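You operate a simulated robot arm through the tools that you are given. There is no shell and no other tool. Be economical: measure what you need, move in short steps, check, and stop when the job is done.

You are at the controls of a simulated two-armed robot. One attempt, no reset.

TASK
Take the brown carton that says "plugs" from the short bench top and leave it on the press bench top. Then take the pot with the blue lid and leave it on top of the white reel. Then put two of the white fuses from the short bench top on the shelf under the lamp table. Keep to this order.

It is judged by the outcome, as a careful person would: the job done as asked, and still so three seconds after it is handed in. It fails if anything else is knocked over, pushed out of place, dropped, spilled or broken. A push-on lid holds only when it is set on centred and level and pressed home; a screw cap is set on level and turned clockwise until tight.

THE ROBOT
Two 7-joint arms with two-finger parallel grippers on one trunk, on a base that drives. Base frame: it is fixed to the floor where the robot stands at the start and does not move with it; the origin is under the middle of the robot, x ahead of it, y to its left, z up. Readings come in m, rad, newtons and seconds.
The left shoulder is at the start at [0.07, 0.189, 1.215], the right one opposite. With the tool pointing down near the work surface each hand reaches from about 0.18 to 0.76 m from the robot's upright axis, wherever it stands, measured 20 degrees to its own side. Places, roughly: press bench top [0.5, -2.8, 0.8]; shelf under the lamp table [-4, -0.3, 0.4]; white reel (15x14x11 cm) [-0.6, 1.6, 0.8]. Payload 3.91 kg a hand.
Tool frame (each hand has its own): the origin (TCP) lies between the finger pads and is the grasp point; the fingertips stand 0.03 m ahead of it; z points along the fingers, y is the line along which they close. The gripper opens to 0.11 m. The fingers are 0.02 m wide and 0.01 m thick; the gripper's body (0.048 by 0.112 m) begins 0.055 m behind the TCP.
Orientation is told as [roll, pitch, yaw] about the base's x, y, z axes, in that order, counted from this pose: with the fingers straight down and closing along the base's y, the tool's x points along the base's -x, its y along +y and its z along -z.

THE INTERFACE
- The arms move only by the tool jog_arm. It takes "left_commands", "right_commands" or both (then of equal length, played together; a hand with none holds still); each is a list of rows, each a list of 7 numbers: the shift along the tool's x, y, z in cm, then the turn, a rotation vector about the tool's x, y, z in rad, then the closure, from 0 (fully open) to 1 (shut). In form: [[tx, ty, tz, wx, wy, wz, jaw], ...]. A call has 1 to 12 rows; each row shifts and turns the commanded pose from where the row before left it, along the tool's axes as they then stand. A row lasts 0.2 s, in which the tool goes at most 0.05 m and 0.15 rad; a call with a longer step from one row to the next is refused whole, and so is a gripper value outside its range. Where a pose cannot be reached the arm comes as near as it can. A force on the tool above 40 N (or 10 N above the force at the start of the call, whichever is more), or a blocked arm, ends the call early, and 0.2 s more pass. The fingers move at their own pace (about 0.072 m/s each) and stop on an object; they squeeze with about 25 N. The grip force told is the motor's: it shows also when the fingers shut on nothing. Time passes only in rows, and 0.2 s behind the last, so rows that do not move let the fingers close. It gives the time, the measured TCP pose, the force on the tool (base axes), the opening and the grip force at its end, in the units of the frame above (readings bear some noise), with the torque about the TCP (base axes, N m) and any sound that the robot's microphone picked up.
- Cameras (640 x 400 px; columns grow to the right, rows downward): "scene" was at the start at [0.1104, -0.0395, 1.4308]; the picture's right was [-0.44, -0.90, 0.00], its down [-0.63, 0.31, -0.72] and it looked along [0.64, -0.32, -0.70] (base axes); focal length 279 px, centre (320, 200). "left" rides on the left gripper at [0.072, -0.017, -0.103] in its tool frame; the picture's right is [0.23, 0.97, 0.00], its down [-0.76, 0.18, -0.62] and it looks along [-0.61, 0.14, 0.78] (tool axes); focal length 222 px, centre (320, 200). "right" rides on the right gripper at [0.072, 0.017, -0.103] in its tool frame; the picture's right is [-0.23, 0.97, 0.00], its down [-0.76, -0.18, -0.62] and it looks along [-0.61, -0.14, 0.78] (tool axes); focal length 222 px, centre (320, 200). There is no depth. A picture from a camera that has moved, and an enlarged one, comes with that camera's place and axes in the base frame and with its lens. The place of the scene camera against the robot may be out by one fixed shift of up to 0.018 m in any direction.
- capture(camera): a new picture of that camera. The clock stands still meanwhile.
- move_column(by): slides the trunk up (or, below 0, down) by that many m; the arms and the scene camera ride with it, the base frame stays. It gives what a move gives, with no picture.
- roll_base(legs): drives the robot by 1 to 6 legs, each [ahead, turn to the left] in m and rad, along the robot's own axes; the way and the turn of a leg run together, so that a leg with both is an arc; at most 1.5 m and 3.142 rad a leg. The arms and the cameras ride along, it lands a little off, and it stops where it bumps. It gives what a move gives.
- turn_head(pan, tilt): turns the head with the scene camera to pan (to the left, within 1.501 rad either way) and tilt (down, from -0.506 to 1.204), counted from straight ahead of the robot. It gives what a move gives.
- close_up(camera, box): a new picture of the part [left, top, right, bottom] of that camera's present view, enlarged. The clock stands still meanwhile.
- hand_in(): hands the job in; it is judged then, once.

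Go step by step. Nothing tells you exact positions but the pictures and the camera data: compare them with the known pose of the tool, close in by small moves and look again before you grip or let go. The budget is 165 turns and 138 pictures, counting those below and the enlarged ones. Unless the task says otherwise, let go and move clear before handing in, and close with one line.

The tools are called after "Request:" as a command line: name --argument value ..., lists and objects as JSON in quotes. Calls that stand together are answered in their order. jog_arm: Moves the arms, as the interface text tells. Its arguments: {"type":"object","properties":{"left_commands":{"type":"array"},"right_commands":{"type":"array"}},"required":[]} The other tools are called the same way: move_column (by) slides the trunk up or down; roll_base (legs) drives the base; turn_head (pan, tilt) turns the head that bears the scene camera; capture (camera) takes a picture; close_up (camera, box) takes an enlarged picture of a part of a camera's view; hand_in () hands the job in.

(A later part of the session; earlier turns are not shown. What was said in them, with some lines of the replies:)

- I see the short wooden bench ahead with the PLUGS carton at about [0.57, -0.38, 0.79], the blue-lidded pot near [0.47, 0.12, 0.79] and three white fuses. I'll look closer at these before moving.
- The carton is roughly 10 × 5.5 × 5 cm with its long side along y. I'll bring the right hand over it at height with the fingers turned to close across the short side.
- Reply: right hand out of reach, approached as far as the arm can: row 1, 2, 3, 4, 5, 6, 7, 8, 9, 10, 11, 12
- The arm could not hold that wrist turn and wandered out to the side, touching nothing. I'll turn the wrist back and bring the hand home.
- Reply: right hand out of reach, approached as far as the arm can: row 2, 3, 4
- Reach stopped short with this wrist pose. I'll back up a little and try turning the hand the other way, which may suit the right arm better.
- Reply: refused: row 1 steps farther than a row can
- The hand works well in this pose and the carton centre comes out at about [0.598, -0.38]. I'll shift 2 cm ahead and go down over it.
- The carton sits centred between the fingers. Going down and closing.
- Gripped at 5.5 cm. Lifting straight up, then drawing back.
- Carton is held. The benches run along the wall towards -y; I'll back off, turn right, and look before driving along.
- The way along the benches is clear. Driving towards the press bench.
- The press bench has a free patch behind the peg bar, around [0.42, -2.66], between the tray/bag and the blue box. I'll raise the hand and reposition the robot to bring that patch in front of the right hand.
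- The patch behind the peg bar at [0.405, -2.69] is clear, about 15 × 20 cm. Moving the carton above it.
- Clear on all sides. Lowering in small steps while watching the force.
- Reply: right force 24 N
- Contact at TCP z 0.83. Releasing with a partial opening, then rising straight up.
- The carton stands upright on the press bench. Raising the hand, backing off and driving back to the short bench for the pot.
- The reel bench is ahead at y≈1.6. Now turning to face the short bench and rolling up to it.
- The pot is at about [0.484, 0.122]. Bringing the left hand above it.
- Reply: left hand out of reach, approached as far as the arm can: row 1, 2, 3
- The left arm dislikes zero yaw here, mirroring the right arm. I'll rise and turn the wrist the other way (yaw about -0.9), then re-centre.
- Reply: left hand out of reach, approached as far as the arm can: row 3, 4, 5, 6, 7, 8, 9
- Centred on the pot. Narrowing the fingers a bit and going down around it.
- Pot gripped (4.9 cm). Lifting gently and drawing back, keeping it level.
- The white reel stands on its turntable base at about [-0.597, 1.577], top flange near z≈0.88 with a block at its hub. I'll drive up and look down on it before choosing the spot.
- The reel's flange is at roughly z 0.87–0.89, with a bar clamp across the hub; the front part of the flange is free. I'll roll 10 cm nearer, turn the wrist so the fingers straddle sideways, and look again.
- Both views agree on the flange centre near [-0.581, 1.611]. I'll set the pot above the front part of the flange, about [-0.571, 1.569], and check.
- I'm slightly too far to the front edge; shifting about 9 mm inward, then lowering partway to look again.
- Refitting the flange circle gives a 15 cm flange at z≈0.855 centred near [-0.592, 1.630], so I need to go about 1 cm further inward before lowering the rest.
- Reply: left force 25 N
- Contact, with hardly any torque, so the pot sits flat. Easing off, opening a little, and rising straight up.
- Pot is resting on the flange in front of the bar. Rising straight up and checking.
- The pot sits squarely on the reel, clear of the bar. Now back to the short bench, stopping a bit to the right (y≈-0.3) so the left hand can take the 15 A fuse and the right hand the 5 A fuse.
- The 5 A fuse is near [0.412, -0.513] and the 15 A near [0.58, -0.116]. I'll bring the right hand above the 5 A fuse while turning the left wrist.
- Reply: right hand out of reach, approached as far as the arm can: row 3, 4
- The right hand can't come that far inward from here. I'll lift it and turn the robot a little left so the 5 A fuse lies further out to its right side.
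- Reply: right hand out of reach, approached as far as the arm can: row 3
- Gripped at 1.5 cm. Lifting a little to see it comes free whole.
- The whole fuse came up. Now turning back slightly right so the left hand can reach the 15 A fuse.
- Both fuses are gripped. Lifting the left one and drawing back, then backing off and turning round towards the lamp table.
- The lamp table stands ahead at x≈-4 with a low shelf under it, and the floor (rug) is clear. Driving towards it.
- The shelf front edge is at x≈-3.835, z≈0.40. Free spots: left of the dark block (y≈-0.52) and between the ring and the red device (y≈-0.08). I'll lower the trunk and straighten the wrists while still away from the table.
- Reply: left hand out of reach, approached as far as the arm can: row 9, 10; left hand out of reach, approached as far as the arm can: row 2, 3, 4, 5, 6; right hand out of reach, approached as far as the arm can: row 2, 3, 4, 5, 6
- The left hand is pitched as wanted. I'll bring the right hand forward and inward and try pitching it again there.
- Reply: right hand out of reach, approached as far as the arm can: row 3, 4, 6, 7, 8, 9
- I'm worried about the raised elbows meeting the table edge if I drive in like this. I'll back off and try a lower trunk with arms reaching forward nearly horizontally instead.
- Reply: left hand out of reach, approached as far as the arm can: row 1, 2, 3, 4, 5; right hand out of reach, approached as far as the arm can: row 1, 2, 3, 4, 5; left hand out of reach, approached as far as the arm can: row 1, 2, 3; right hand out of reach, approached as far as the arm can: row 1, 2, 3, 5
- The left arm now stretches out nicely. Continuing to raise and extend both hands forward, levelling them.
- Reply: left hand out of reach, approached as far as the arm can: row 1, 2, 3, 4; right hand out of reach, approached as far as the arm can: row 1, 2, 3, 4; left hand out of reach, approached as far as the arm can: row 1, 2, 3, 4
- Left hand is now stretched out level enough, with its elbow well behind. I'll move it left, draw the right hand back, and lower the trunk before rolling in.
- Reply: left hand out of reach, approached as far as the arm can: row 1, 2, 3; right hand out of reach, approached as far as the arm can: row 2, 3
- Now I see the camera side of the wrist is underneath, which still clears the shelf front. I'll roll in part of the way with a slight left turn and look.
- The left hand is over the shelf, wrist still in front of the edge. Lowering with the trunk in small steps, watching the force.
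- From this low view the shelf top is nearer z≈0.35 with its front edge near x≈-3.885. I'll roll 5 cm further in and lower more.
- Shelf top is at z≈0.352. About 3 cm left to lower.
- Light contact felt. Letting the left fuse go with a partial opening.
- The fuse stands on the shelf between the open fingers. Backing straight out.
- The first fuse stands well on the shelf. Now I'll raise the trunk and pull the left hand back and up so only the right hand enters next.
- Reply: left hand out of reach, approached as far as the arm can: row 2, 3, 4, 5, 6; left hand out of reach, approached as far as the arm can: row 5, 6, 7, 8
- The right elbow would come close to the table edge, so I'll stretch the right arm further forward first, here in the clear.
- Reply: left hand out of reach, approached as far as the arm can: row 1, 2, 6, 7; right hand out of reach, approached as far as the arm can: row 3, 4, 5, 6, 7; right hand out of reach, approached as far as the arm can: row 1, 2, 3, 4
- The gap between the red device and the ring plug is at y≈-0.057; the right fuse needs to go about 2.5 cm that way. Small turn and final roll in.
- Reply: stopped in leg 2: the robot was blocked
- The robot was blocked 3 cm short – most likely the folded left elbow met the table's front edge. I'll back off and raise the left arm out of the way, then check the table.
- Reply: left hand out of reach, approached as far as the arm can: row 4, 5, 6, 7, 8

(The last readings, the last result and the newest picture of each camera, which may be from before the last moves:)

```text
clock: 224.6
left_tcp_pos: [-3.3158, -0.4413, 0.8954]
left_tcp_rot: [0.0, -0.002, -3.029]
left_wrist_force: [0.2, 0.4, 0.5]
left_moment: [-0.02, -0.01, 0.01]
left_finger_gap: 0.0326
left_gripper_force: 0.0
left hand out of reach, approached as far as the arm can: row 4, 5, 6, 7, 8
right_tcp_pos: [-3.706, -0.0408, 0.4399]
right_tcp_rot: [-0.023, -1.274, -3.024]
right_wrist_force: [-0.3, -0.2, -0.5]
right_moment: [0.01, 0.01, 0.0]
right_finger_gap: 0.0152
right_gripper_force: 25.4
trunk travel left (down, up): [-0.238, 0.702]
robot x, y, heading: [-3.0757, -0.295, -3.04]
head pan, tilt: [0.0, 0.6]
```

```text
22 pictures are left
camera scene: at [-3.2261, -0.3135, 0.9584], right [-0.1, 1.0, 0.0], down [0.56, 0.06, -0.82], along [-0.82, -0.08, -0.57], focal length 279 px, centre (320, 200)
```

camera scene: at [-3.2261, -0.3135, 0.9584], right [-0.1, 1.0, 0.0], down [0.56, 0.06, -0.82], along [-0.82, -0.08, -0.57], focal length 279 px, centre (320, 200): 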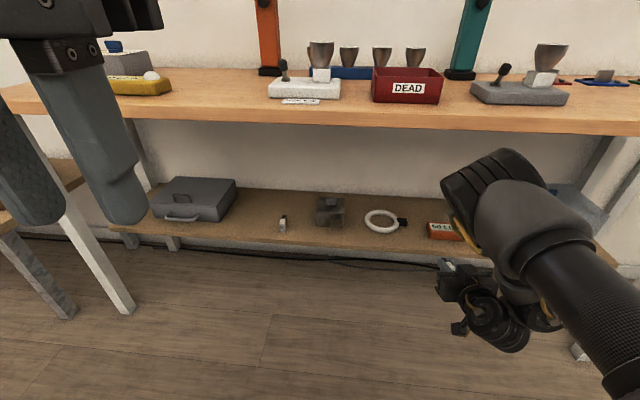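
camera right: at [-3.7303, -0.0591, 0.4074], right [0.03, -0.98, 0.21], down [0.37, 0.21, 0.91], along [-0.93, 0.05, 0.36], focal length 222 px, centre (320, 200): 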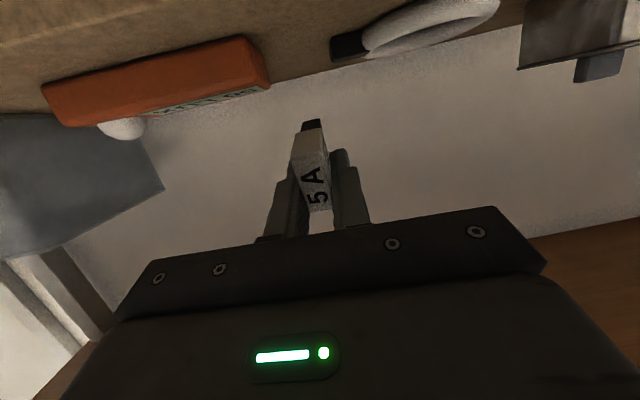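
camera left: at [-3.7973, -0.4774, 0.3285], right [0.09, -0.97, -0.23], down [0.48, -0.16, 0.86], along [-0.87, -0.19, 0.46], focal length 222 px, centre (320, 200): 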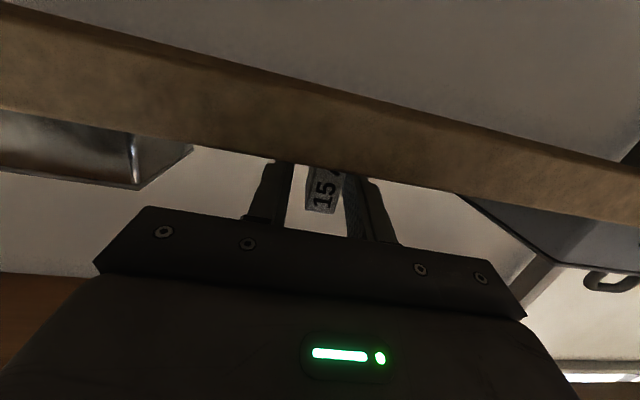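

The table looks undisturbed. Its front edge is further out than I thought (x≈-3.75), so the right arm must be stretched more, as the left was. I'll back off a bit and repeat the left arm's stretching sequence with the right.

Request:
roll_base --legs '[[-0.12, 0]]'

Request:
jog_arm --right_commands '[[2, 0, 2, 0, -0.06, 0, 0.95], [2, 0, 2, 0, -0.06, 0, 0.95], [2, 0, 2, 0, -0.06, 0, 0.95], [2, 0, 2, 0, -0.06, 0, 0.95]]'

Request:
jog_arm --right_commands '[[0, 0, 3, 0, 0.05, 0, 0.95], [0, 0, 3, 0, 0.05, 0, 0.95], [0, 0, 3, 0, 0, 0, 0.95], [0, 0, 3, 0, 0, 0, 0.95]]'

```text
clock: 225.9
left_tcp_pos: [-3.1927, -0.4283, 0.8951]
left_tcp_rot: [0.0, -0.003, -3.031]
left_wrist_force: [-0.1, 1.0, -0.1]
left_moment: [0.01, -0.01, 0.03]
left_finger_gap: 0.0329
left_gripper_force: 0.0
right_tcp_pos: [-3.5843, -0.0299, 0.4403]
right_tcp_rot: [-0.023, -1.271, -3.025]
right_wrist_force: [-0.6, 0.3, 0.4]
right_moment: [-0.01, 0.01, -0.02]
right_finger_gap: 0.0151
right_gripper_force: 24.7
trunk travel left (down, up): [-0.238, 0.702]
robot x, y, heading: [-2.9541, -0.2823, -3.044]
head pan, tilt: [0.0, 0.6]
```

```text
clock: 226.9
left_tcp_pos: [-3.194, -0.429, 0.895]
left_tcp_rot: [-0.001, -0.002, -3.03]
left_wrist_force: [0.1, -0.3, -0.4]
left_moment: [-0.02, 0.0, 0.02]
left_finger_gap: 0.0331
left_gripper_force: 0.2
right_tcp_pos: [-3.5973, 0.0275, 0.3195]
right_tcp_rot: [-0.14, -1.513, -2.909]
right_wrist_force: [0.0, -0.2, -0.7]
right_moment: [0.0, -0.03, -0.02]
right_finger_gap: 0.0148
right_gripper_force: 25.0
right hand out of reach, approached as far as the arm can: row 1, 2, 3, 4
trunk travel left (down, up): [-0.238, 0.702]
robot x, y, heading: [-2.95, -0.2871, -3.042]
head pan, tilt: [0.0, 0.6]
```

```text
clock: 227.9
left_tcp_pos: [-3.193, -0.4289, 0.895]
left_tcp_rot: [-0.002, -0.003, -3.031]
left_wrist_force: [0.2, -0.7, 0.5]
left_moment: [0.02, -0.03, -0.03]
left_finger_gap: 0.0329
left_gripper_force: 0.0
right_tcp_pos: [-3.6266, 0.039, 0.3787]
right_tcp_rot: [-0.046, -1.411, -3.001]
right_wrist_force: [1.0, 0.0, -1.2]
right_moment: [-0.01, -0.04, -0.01]
right_finger_gap: 0.0149
right_gripper_force: 25.2
right hand out of reach, approached as far as the arm can: row 1, 2, 3, 4
trunk travel left (down, up): [-0.238, 0.702]
robot x, y, heading: [-2.9522, -0.2825, -3.045]
head pan, tilt: [0.0, 0.6]
```

Request:
jog_arm --right_commands '[[0, 0, 1, 0.14, 0, 0, 0.95], [0, 0, 1, 0.14, 0, 0, 0.95], [0, 0, 2, 0.12, 0, 0, 0.95], [0, 0, 3, 0, 0, 0, 0.95], [0, 0, 3, 0, 0, 0, 0.95], [-1, 0, 3, 0, 0, 0, 0.95]]'

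Request:
capture --camera "scene"

```text
clock: 229.3
left_tcp_pos: [-3.1927, -0.43, 0.8952]
left_tcp_rot: [-0.002, -0.004, -3.028]
left_wrist_force: [0.7, 0.1, -0.4]
left_moment: [0.02, 0.02, 0.02]
left_finger_gap: 0.0327
left_gripper_force: 0.1
right_tcp_pos: [-3.6117, 0.1011, 0.3868]
right_tcp_rot: [-0.169, -1.416, -2.999]
right_wrist_force: [-0.1, 0.1, -0.3]
right_moment: [0.03, 0.03, 0.01]
right_finger_gap: 0.0152
right_gripper_force: 24.7
right hand out of reach, approached as far as the arm can: row 1, 2, 3, 4, 5, 6
trunk travel left (down, up): [-0.238, 0.702]
robot x, y, heading: [-2.955, -0.2833, -3.046]
head pan, tilt: [0.0, 0.6]
```

```text
21 pictures are left
camera scene: at [-3.1025, -0.3026, 0.9586], right [-0.1, 1.0, 0.0], down [0.56, 0.06, -0.83], along [-0.82, -0.08, -0.56], focal length 279 px, centre (320, 200)
```

scene: 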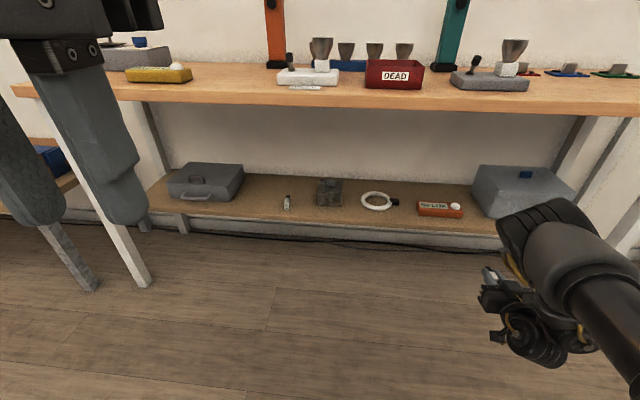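

The arm is better stretched now. I'll raise slightly and bring the robot in at a slight angle so the arm points more squarely at the shelf.

Request:
move_column --by 0.05

Request:
roll_base --legs '[[0, 0.317], [0.182, 0], [0, -0.212]]'

Request:
capture --camera "right"

Request:
capture --camera "scene"

```text
clock: 230.2
left_tcp_pos: [-3.1938, -0.4288, 0.9455]
left_tcp_rot: [0.0, -0.001, -3.03]
left_wrist_force: [0.4, 0.2, -0.8]
left_moment: [0.01, -0.04, -0.01]
left_finger_gap: 0.0327
left_gripper_force: 0.1
right_tcp_pos: [-3.6129, 0.1001, 0.4365]
right_tcp_rot: [-0.161, -1.418, -3.004]
right_wrist_force: [0.1, 0.5, -0.9]
right_moment: [-0.03, 0.03, -0.01]
right_finger_gap: 0.015
right_gripper_force: 25.1
trunk travel left (down, up): [-0.288, 0.652]
robot x, y, heading: [-2.953, -0.2825, -3.038]
head pan, tilt: [0.0, 0.6]
```

```text
clock: 233.5
left_tcp_pos: [-3.3396, -0.5253, 0.9448]
left_tcp_rot: [0.0, -0.002, -2.923]
left_wrist_force: [-0.5, 1.1, -0.3]
left_moment: [0.02, -0.02, -0.03]
left_finger_gap: 0.0329
left_gripper_force: 0.0
right_tcp_pos: [-3.8116, -0.0434, 0.4352]
right_tcp_rot: [-0.16, -1.416, -2.902]
right_wrist_force: [0.1, -0.5, -1.0]
right_moment: [0.02, 0.02, 0.02]
right_finger_gap: 0.0153
right_gripper_force: 25.4
trunk travel left (down, up): [-0.288, 0.652]
robot x, y, heading: [-3.1162, -0.3572, -2.936]
head pan, tilt: [0.0, 0.6]
```

```text
20 pictures are left
camera right: at [-3.698, -0.0487, 0.3788], right [0.05, -0.98, 0.2], down [0.48, 0.2, 0.85], along [-0.87, 0.06, 0.48], focal length 222 px, centre (320, 200)
```

right: 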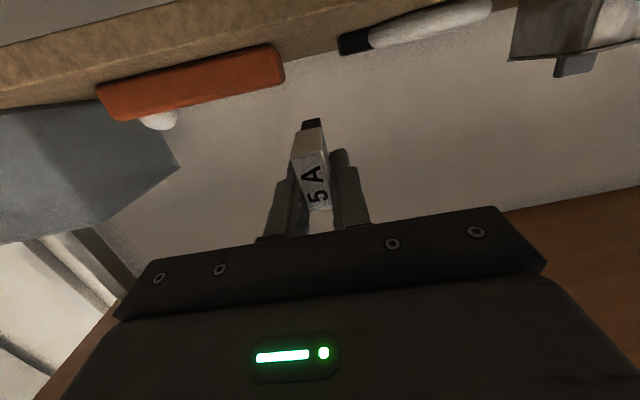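

```text
19 pictures are left
camera scene: at [-3.2646, -0.3883, 1.0084], right [-0.2, 0.98, 0.0], down [0.55, 0.11, -0.82], along [-0.81, -0.17, -0.57], focal length 279 px, centre (320, 200)
```

scene: 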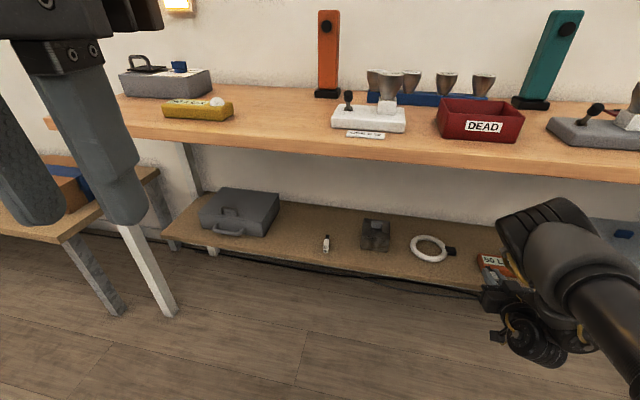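

Aligned with the gap. Lowering to just above shelf level and rolling the last 7 cm.

Request:
move_column --by -0.032

Request:
roll_base --legs '[[0.075, 0]]'

Request:
capture --camera "right"

Request:
capture --camera "scene"

```text
clock: 234.2
left_tcp_pos: [-3.34, -0.5263, 0.9129]
left_tcp_rot: [0.0, -0.001, -2.923]
left_wrist_force: [0.1, 0.1, 0.5]
left_moment: [0.02, 0.02, -0.04]
left_finger_gap: 0.0328
left_gripper_force: 0.1
right_tcp_pos: [-3.8122, -0.0434, 0.4039]
right_tcp_rot: [-0.164, -1.416, -2.897]
right_wrist_force: [1.3, 0.3, -0.7]
right_moment: [-0.01, 0.01, -0.01]
right_finger_gap: 0.015
right_gripper_force: 24.7
trunk travel left (down, up): [-0.256, 0.684]
robot x, y, heading: [-3.1139, -0.3568, -2.931]
head pan, tilt: [0.0, 0.6]
```

```text
clock: 235.3
left_tcp_pos: [-3.4141, -0.541, 0.9123]
left_tcp_rot: [0.0, 0.0, -2.923]
left_wrist_force: [-0.1, 0.4, 0.3]
left_moment: [0.0, -0.02, 0.02]
left_finger_gap: 0.0332
left_gripper_force: 0.0
right_tcp_pos: [-3.8853, -0.0593, 0.4022]
right_tcp_rot: [-0.161, -1.416, -2.898]
right_wrist_force: [-0.4, 0.3, -0.1]
right_moment: [0.0, 0.0, -0.05]
right_finger_gap: 0.0153
right_gripper_force: 24.6
trunk travel left (down, up): [-0.256, 0.684]
robot x, y, heading: [-3.1868, -0.3723, -2.932]
head pan, tilt: [0.0, 0.6]
```

```text
18 pictures are left
camera right: at [-3.7713, -0.0641, 0.3465], right [0.05, -0.98, 0.2], down [0.48, 0.2, 0.85], along [-0.87, 0.06, 0.48], focal length 222 px, centre (320, 200)
```

right: 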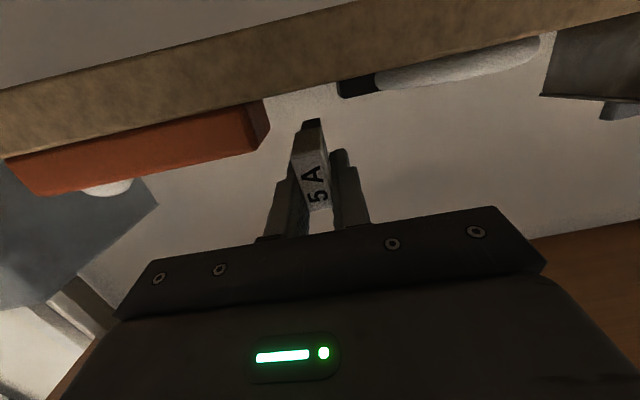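

```text
17 pictures are left
camera scene: at [-3.3384, -0.4042, 0.9763], right [-0.2, 0.98, 0.0], down [0.55, 0.12, -0.82], along [-0.81, -0.17, -0.57], focal length 279 px, centre (320, 200)
```

scene: 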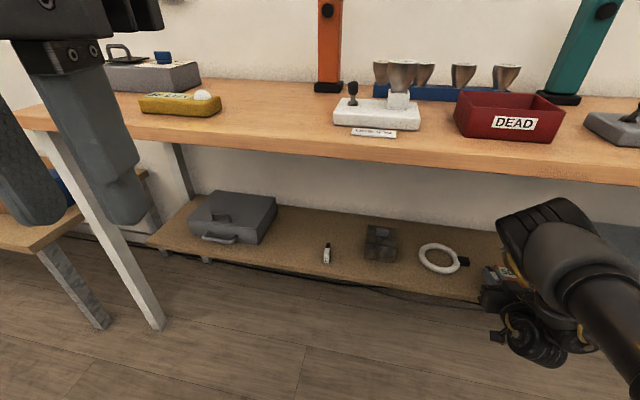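

No obstruction this time. A centimetre more in, then lowering to contact.

Request:
roll_base --legs '[[0.012, 0]]'

Request:
move_column --by -0.016

Request:
move_column --by -0.005

```text
clock: 236.0
left_tcp_pos: [-3.4248, -0.5448, 0.9119]
left_tcp_rot: [0.0, 0.001, -2.925]
left_wrist_force: [-0.5, -0.6, 1.0]
left_moment: [-0.01, -0.04, 0.03]
left_finger_gap: 0.033
left_gripper_force: 0.1
right_tcp_pos: [-3.8969, -0.0614, 0.4033]
right_tcp_rot: [-0.161, -1.416, -2.895]
right_wrist_force: [-0.6, 0.1, -0.6]
right_moment: [0.02, 0.01, -0.01]
right_finger_gap: 0.0154
right_gripper_force: 25.4
trunk travel left (down, up): [-0.256, 0.684]
robot x, y, heading: [-3.1964, -0.3723, -2.933]
head pan, tilt: [0.0, 0.6]
```

```text
clock: 236.7
left_tcp_pos: [-3.4252, -0.5436, 0.8962]
left_tcp_rot: [0.0, -0.001, -2.924]
left_wrist_force: [0.5, 0.0, -0.1]
left_moment: [-0.02, 0.0, 0.0]
left_finger_gap: 0.0328
left_gripper_force: 0.0
right_tcp_pos: [-3.8974, -0.0622, 0.388]
right_tcp_rot: [-0.163, -1.416, -2.896]
right_wrist_force: [-0.2, -0.5, -1.7]
right_moment: [0.02, -0.02, -0.02]
right_finger_gap: 0.0154
right_gripper_force: 25.0
trunk travel left (down, up): [-0.24, 0.7]
robot x, y, heading: [-3.199, -0.3738, -2.935]
head pan, tilt: [0.0, 0.6]
```

```text
clock: 237.2
left_tcp_pos: [-3.4243, -0.5444, 0.8914]
left_tcp_rot: [0.001, -0.003, -2.922]
left_wrist_force: [-0.8, 0.4, -1.0]
left_moment: [0.02, 0.0, -0.02]
left_finger_gap: 0.0332
left_gripper_force: 0.0
right_tcp_pos: [-3.8977, -0.0612, 0.382]
right_tcp_rot: [-0.16, -1.415, -2.897]
right_wrist_force: [-0.8, -0.2, -0.7]
right_moment: [0.0, -0.02, -0.02]
right_finger_gap: 0.0153
right_gripper_force: 24.4
trunk travel left (down, up): [-0.235, 0.705]
robot x, y, heading: [-3.1999, -0.3732, -2.936]
head pan, tilt: [0.0, 0.6]
```

Request:
move_column --by -0.003

Request:
capture --camera "right"

```text
clock: 237.7
left_tcp_pos: [-3.424, -0.5456, 0.8894]
left_tcp_rot: [-0.003, -0.003, -2.923]
left_wrist_force: [-0.1, 0.4, -0.4]
left_moment: [0.0, -0.02, 0.02]
left_finger_gap: 0.0332
left_gripper_force: 0.0
right_tcp_pos: [-3.8979, -0.0607, 0.3813]
right_tcp_rot: [-0.171, -1.42, -2.889]
right_wrist_force: [0.0, 1.2, 10.9]
right_moment: [-0.08, 0.32, 0.01]
right_finger_gap: 0.0151
right_gripper_force: 24.8
trunk travel left (down, up): [-0.232, 0.708]
robot x, y, heading: [-3.1998, -0.3786, -2.94]
head pan, tilt: [0.0, 0.6]
```

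```text
16 pictures are left
camera right: at [-3.7832, -0.0665, 0.3251], right [0.05, -0.98, 0.2], down [0.49, 0.2, 0.85], along [-0.87, 0.06, 0.49], focal length 222 px, centre (320, 200)
```

right: 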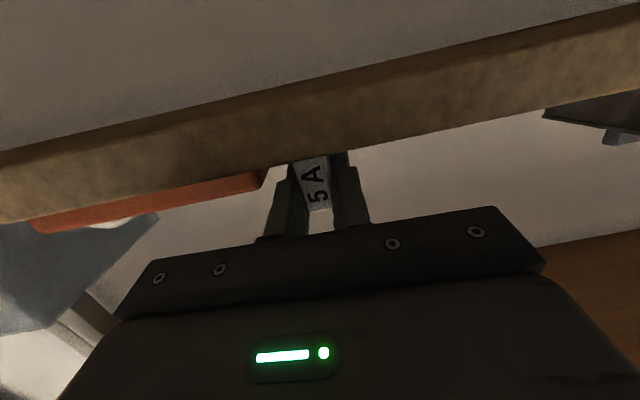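

Contact with the shelf (11 N). Releasing with a small opening.

Request:
jog_arm --right_commands '[[0, 0, 0, 0, 0, 0, 0.8], [0, 0, 0, 0, 0, 0, 0.72], [0, 0, 0, 0, 0, 0, 0.72], [0, 0, 0, 0, 0, 0, 0.72]]'

Request:
close_up --camera "right" --box '[200, 100, 440, 250]'

Request:
close_up --camera "scene" --box '[360, 180, 600, 330]'

```text
clock: 238.7
left_tcp_pos: [-3.4249, -0.5448, 0.8895]
left_tcp_rot: [0.0, -0.002, -2.923]
left_wrist_force: [0.3, 0.0, 0.0]
left_moment: [-0.02, 0.03, 0.02]
left_finger_gap: 0.033
left_gripper_force: 0.0
right_tcp_pos: [-3.8979, -0.0617, 0.3795]
right_tcp_rot: [-0.161, -1.415, -2.896]
right_wrist_force: [-0.1, -0.4, 0.3]
right_moment: [0.03, 0.03, 0.02]
right_finger_gap: 0.0309
right_gripper_force: 0.0
trunk travel left (down, up): [-0.232, 0.708]
robot x, y, heading: [-3.1997, -0.3765, -2.935]
head pan, tilt: [0.0, 0.6]
```

```text
2.67 times, centred on (320, 175) of right
camera zoom: at [-3.7828, -0.0665, 0.3232], right [0.05, -0.98, 0.2], down [0.48, 0.2, 0.85], along [-0.87, 0.06, 0.48], focal length 592 px, centre (320, 267)
```

zoom: 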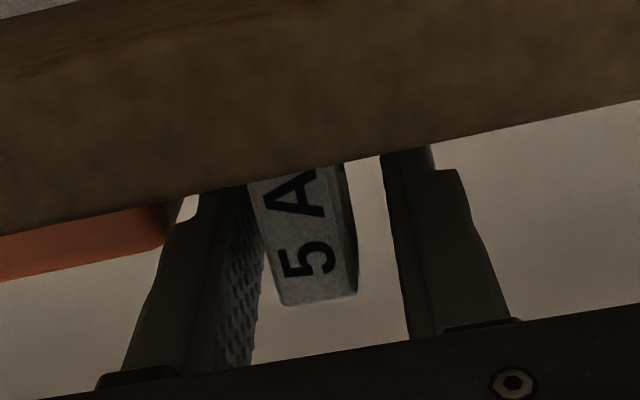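

```text
2.67 times, centred on (480, 255) of scene
camera zoom: at [-3.3492, -0.4065, 0.9524], right [-0.2, 0.98, 0.0], down [0.55, 0.12, -0.82], along [-0.81, -0.17, -0.57], focal length 744 px, centre (-107, 53)
```

zoom: 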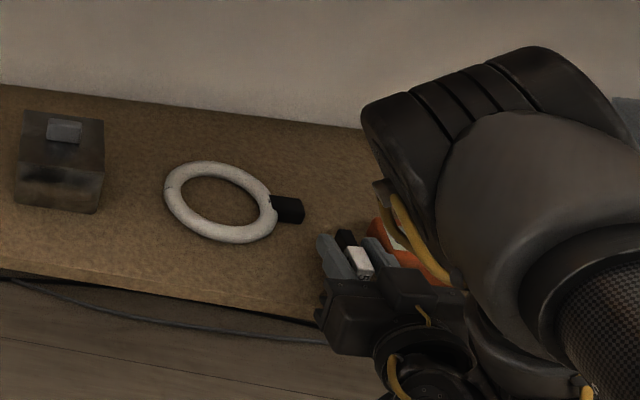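

The fuse is free between the fingers. Backing straight out.

Request:
roll_base --legs '[[-0.06, 0]]'

Request:
capture --camera "scene"

```text
clock: 239.7
left_tcp_pos: [-3.3639, -0.5329, 0.89]
left_tcp_rot: [0.001, -0.002, -2.923]
left_wrist_force: [-0.2, -0.3, 1.1]
left_moment: [0.04, 0.03, 0.04]
left_finger_gap: 0.0328
left_gripper_force: 0.0
right_tcp_pos: [-3.8373, -0.049, 0.3802]
right_tcp_rot: [-0.164, -1.417, -2.895]
right_wrist_force: [-0.5, 0.1, 0.2]
right_moment: [-0.01, 0.02, 0.0]
right_finger_gap: 0.0307
right_gripper_force: 0.1
trunk travel left (down, up): [-0.232, 0.708]
robot x, y, heading: [-3.1386, -0.3635, -2.939]
head pan, tilt: [0.0, 0.6]
```

```text
13 pictures are left
camera scene: at [-3.289, -0.3941, 0.9526], right [-0.2, 0.98, 0.0], down [0.55, 0.12, -0.83], along [-0.81, -0.17, -0.56], focal length 279 px, centre (320, 200)
```

scene: 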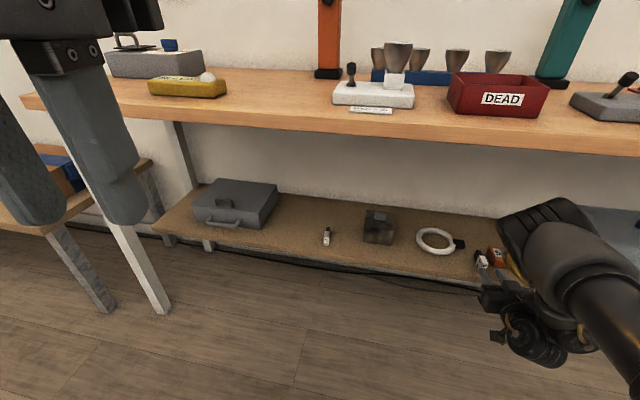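

Fuse remains on the shelf beside the red device. Backing well away and taking a final look.

Request:
roll_base --legs '[[-0.35, 0]]'

Request:
close_up --camera "scene" --box '[240, 110, 560, 280]'

```text
clock: 241.9
left_tcp_pos: [-3.0247, -0.4612, 0.8882]
left_tcp_rot: [0.0, -0.002, -2.926]
left_wrist_force: [0.4, -0.9, -0.1]
left_moment: [0.01, 0.01, 0.01]
left_finger_gap: 0.0328
left_gripper_force: 0.0
right_tcp_pos: [-3.4967, 0.0241, 0.3791]
right_tcp_rot: [-0.165, -1.416, -2.897]
right_wrist_force: [0.8, 0.3, 0.2]
right_moment: [-0.01, 0.01, 0.02]
right_finger_gap: 0.031
right_gripper_force: 0.1
trunk travel left (down, up): [-0.232, 0.708]
robot x, y, heading: [-2.7999, -0.2909, -2.937]
head pan, tilt: [0.0, 0.6]
```

```text
2.00 times, centred on (400, 195) of scene
camera zoom: at [-2.9489, -0.3231, 0.9525], right [-0.2, 0.98, 0.0], down [0.55, 0.11, -0.83], along [-0.81, -0.17, -0.56], focal length 558 px, centre (160, 210)
```

zoom: 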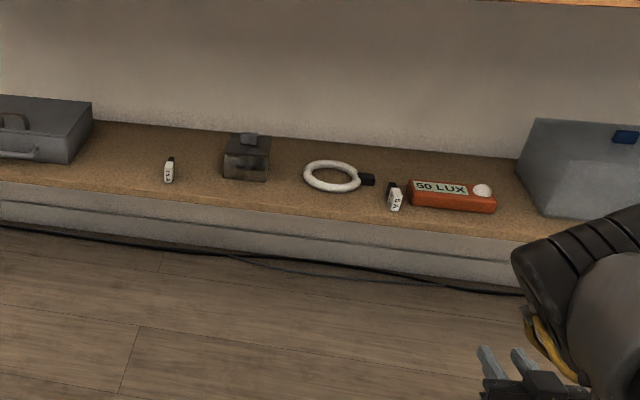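

Both fuses rest on the shelf, and nothing around them has moved. The carton and pot were left in place earlier, and the hands are clear, so I'm handing in.

Request:
hand_in

```text
The job is handed in.
```

I did all three steps in order and handed the job in: the "plugs" carton is on the press bench, the blue-lidded pot is on the white reel, and two white fuses (15 A and 5 A) are on the shelf under the lamp table. While placing the second fuse the robot bumped something once, probably the lamp table's front edge; the pictures afterwards showed nothing moved.
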